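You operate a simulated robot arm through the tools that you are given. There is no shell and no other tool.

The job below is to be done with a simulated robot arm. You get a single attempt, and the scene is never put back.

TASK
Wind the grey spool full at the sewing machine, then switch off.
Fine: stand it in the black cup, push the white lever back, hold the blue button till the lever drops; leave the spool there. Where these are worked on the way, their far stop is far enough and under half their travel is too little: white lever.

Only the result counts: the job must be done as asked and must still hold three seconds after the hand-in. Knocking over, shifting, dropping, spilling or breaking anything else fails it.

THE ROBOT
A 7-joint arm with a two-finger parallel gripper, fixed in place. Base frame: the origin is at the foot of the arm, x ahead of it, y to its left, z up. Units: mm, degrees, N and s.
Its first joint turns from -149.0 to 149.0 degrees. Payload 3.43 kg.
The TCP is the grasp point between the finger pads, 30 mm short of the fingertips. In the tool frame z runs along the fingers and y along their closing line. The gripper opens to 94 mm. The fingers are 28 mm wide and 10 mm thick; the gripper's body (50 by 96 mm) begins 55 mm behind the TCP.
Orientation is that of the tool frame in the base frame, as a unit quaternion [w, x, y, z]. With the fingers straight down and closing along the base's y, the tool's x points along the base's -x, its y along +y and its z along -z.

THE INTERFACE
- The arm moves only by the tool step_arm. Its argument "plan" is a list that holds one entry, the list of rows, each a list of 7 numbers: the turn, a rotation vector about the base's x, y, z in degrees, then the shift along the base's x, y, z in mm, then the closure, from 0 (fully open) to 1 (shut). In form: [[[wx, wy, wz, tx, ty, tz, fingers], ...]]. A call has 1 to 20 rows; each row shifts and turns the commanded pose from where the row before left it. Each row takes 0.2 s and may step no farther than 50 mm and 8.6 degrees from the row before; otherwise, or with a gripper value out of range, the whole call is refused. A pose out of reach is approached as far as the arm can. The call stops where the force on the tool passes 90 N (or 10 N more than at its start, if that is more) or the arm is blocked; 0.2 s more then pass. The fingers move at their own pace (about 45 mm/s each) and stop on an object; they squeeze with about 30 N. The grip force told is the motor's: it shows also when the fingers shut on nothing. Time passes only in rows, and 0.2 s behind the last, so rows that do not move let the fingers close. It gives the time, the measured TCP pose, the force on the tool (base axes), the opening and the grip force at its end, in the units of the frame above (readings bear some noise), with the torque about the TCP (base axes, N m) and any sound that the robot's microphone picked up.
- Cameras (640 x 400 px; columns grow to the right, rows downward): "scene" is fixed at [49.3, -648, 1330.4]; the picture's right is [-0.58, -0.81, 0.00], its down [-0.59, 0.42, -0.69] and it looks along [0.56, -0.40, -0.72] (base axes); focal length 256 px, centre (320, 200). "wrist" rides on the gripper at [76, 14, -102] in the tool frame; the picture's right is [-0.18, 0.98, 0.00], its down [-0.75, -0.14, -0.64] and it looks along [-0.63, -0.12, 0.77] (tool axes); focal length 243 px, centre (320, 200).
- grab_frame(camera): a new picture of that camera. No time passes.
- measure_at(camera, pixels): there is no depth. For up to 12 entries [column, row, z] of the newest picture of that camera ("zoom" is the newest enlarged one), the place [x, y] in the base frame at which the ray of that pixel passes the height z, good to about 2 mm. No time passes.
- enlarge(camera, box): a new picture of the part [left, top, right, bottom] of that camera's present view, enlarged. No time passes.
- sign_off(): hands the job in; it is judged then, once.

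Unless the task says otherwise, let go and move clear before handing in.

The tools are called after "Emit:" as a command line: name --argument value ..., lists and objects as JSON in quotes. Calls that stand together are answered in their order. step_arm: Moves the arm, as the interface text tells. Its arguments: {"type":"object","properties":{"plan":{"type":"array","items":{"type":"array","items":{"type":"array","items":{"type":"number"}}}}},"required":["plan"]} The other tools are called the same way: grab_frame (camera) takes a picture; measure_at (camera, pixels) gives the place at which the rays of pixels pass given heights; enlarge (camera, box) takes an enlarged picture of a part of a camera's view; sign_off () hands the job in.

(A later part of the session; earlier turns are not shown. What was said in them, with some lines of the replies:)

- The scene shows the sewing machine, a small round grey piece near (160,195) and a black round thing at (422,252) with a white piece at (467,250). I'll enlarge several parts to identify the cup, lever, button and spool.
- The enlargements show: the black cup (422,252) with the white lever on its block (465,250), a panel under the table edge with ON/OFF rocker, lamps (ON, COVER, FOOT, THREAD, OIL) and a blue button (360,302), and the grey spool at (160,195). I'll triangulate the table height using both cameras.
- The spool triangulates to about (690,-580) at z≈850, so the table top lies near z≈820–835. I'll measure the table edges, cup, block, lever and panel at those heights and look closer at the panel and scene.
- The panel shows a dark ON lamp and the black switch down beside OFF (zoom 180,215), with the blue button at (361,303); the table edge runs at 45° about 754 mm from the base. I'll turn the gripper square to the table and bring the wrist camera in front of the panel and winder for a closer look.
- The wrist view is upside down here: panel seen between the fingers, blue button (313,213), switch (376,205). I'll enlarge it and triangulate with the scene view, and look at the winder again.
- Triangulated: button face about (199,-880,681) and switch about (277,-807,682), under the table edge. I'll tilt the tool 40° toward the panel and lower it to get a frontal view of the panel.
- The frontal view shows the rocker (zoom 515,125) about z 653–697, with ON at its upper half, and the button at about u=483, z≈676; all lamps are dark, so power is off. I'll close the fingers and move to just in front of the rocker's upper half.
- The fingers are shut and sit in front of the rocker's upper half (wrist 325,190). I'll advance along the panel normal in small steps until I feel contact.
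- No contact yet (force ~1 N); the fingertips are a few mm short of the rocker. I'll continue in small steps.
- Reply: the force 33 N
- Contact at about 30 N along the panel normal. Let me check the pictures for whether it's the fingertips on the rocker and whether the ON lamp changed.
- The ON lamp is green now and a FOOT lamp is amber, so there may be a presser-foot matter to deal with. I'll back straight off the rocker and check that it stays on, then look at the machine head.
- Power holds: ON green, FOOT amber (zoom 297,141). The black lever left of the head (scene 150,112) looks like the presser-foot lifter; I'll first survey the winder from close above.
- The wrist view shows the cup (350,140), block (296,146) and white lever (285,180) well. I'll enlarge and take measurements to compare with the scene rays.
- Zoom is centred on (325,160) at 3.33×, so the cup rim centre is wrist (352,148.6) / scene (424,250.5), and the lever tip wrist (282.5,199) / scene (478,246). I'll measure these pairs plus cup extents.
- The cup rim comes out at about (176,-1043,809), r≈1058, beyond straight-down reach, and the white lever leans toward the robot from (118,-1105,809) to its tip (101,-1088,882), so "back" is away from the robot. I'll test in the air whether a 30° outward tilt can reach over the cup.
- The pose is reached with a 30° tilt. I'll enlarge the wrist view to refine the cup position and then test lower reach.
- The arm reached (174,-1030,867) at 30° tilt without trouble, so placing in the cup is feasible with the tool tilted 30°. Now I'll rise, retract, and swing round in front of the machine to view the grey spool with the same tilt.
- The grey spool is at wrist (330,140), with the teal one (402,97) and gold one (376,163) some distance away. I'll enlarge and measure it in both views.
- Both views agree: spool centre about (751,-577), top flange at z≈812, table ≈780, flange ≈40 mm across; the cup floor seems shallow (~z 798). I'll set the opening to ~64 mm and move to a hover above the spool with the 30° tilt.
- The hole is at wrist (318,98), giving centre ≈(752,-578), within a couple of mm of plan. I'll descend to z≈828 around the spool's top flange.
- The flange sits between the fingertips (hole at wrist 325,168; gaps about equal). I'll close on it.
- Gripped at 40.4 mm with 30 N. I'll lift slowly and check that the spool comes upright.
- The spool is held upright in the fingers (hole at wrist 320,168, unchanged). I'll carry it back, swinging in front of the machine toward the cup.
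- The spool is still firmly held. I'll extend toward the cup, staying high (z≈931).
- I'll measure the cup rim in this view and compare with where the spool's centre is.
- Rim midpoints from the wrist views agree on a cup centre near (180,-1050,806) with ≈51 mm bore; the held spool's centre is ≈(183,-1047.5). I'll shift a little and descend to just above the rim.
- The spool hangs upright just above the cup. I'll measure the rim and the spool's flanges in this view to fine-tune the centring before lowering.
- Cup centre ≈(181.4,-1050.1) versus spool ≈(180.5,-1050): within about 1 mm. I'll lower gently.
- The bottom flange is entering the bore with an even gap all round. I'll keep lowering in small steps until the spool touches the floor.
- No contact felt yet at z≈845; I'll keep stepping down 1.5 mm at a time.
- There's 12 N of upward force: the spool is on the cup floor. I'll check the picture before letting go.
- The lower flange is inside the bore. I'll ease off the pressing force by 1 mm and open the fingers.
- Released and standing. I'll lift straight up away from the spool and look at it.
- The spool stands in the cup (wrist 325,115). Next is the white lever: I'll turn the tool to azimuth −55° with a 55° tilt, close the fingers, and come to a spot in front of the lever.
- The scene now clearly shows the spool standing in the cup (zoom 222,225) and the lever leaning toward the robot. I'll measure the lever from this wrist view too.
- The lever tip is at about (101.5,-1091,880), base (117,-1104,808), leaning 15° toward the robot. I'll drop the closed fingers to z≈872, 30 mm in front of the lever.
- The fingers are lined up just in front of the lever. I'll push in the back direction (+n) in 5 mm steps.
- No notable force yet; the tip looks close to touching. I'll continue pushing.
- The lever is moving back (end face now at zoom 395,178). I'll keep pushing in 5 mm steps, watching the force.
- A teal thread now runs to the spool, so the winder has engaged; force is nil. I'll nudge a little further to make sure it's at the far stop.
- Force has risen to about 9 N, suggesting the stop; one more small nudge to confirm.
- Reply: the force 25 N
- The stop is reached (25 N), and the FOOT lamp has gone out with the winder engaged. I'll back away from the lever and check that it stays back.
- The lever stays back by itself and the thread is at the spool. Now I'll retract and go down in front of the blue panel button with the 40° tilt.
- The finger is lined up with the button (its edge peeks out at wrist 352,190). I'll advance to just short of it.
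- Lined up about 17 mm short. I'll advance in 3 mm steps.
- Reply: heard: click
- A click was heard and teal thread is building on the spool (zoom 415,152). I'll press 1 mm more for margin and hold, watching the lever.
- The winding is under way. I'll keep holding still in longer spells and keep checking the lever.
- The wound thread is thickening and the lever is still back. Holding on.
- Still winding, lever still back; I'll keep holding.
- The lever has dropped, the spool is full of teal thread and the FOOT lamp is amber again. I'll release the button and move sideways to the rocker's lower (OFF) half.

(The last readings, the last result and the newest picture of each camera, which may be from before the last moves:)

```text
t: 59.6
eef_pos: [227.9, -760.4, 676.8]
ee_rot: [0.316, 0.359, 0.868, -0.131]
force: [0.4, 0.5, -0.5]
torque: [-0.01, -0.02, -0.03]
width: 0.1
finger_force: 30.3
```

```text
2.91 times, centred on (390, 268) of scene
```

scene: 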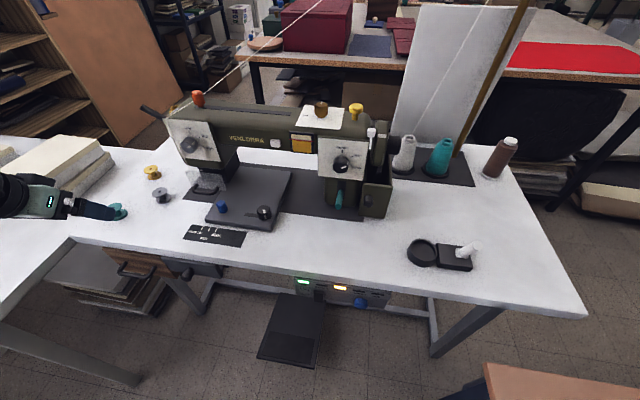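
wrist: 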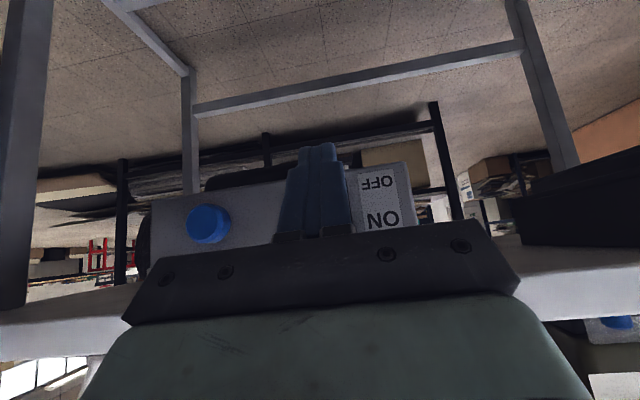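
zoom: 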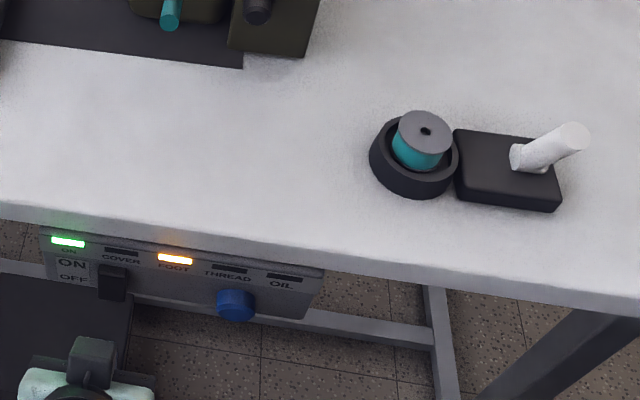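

Aligned with the rocker at z≈677 (fingertip nominally at z≈663). I'll advance in 3 mm steps.

Emit:
step_arm --plan '[[[0, 0, 0, 4.24, -4.24, 0, 1], [0, 0, 0, 4.24, -4.24, 0, 1], [0, 0, 0, 4.24, -4.24, 0, 1], [0, 0, 0, 2.12, -2.12, 0, 1], [0, 0, 0, 2.12, -2.12, 0, 1], [0, 0, 0, 2.12, -2.12, 0, 1]]]'

Emit:
grab_frame --camera "wrist"

```text
t: 61.0
eef_pos: [246.0, -777.3, 678.2]
ee_rot: [0.317, 0.36, 0.868, -0.131]
force: [0.3, -0.4, 0.7]
torque: [-0.03, 0.01, 0.03]
width: 0.1
finger_force: 29.7
```

```text
taken
```

wrist: 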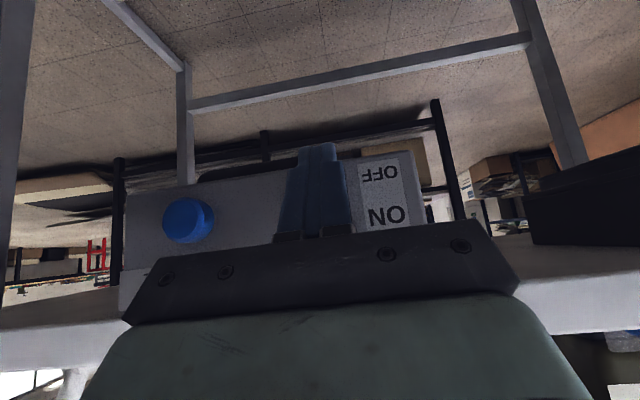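

Emit:
step_arm --plan '[[[0, 0, 0, 1.41, -1.41, 0, 1], [0, 0, 0, 1.41, -1.41, 0, 1], [0, 0, 0, 1.41, -1.41, 0, 1], [0, 0, 0, 1.06, -1.06, 0, 1]]]'

Emit:
enlarge --camera "scene" --box '[280, 265, 410, 335]'

```text
t: 62.0
eef_pos: [251.9, -782.8, 678.1]
ee_rot: [0.317, 0.359, 0.868, -0.131]
force: [0.3, -0.3, 0.2]
torque: [-0.02, -0.03, -0.03]
width: 0.0
finger_force: 29.5
```

```text
4.92 times, centred on (345, 300) of scene
```

zoom: 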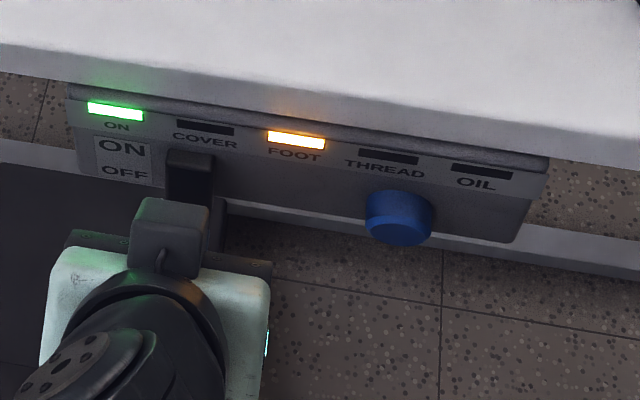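

No contact yet at v≈732; continuing in 1.5 mm steps.

Emit:
step_arm --plan '[[[0, 0, 0, 1.06, -1.06, 0, 1], [0, 0, 0, 1.06, -1.06, 0, 1], [0, 0, 0, 1.06, -1.06, 0, 1]]]'

Emit:
enlarge --camera "scene" --box '[280, 265, 410, 335]'

```text
t: 62.8
eef_pos: [253.8, -786.6, 677.6]
ee_rot: [0.317, 0.359, 0.868, -0.131]
force: [-4.5, 4.2, 0.3]
torque: [0.0, 0.04, -0.04]
width: 0.0
finger_force: 29.8
```

```text
4.92 times, centred on (345, 300) of scene
```

zoom: 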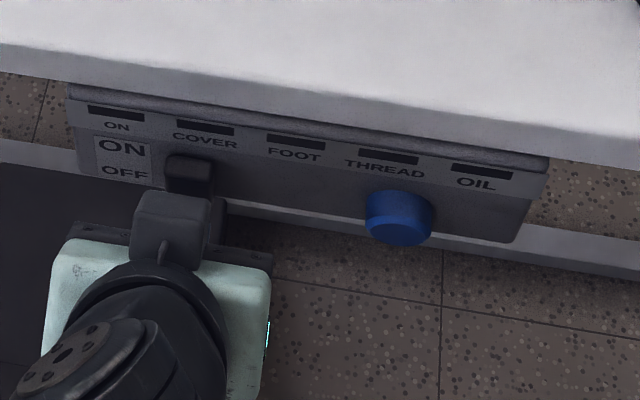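

All lamps are dark: it's off. I'll press one more mm so the rocker is fully over, then back well away and check.

Emit:
step_arm --plan '[[[0, 0, 0, 0.9, -0.9, 0, 1], [0, 0, 0, -7.07, 7.07, 0, 1], [0, 0, 0, -21.2, 21.2, 0, 1], [0, 0, 0, -31, 31, 0, 1], [0, 0, 0, -31, 31, 0, 1], [0, 0, 0, 0, 0, 0, 1]]]'

Emit:
grab_frame --camera "scene"

Emit:
enlarge --camera "scene" --box '[280, 200, 500, 335]'

Emit:
enlarge --camera "scene" --box '[400, 220, 500, 290]'

```text
t: 64.2
eef_pos: [164.2, -696.7, 678.1]
ee_rot: [0.316, 0.359, 0.868, -0.131]
force: [-0.8, -0.1, -0.1]
torque: [-0.02, 0.02, -0.01]
width: 0.1
finger_force: 30.5
```

```text
taken
```

scene: 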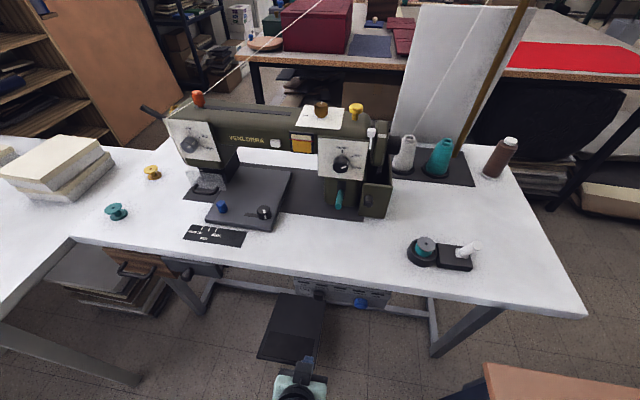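

```text
2.91 times, centred on (390, 268) of scene
```

zoom: 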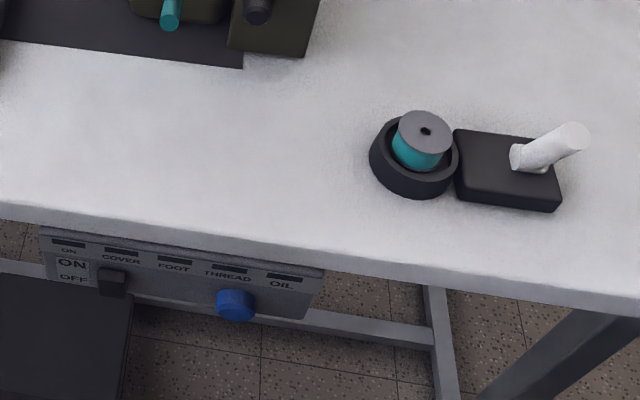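

```text
5.71 times, centred on (450, 255) of scene
```

zoom: 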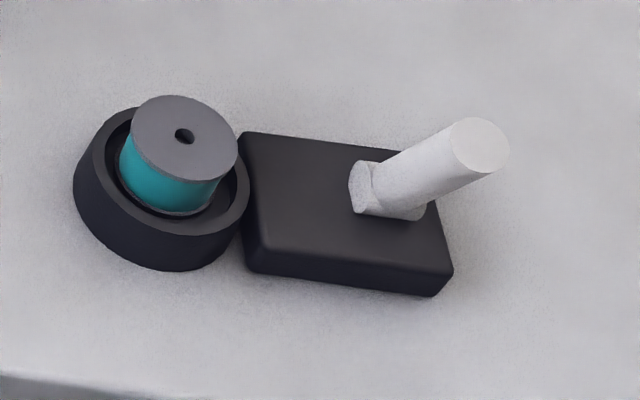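

The full spool stands in the cup (zoom 185,155) and the lever has dropped. All the panel lamps are dark and the arm is clear, so I'm handing in.

Emit:
sign_off

```text
The job is handed in.
```

The grey spool is wound full with teal thread and standing in the black cup, and the sewing machine is switched off. The job is handed in; I haven't seen a verdict on it.

- **Switching on:** the machine was off at the start, so I switched it on at the panel under the table first.
- **FOOT lamp:** it lit amber at power-on, went out once the white lever was pushed fully back, and lit again when the lever dropped. I left the presser foot alone.
- **Winding:** I used the blue button on the panel under the table, not the small blue knob on the machine bed. I held it about 10 seconds, until the lever dropped.
- **Final check:** the last pictures show all panel lamps dark, the lever down, nothing else moved, and the arm clear of the table.
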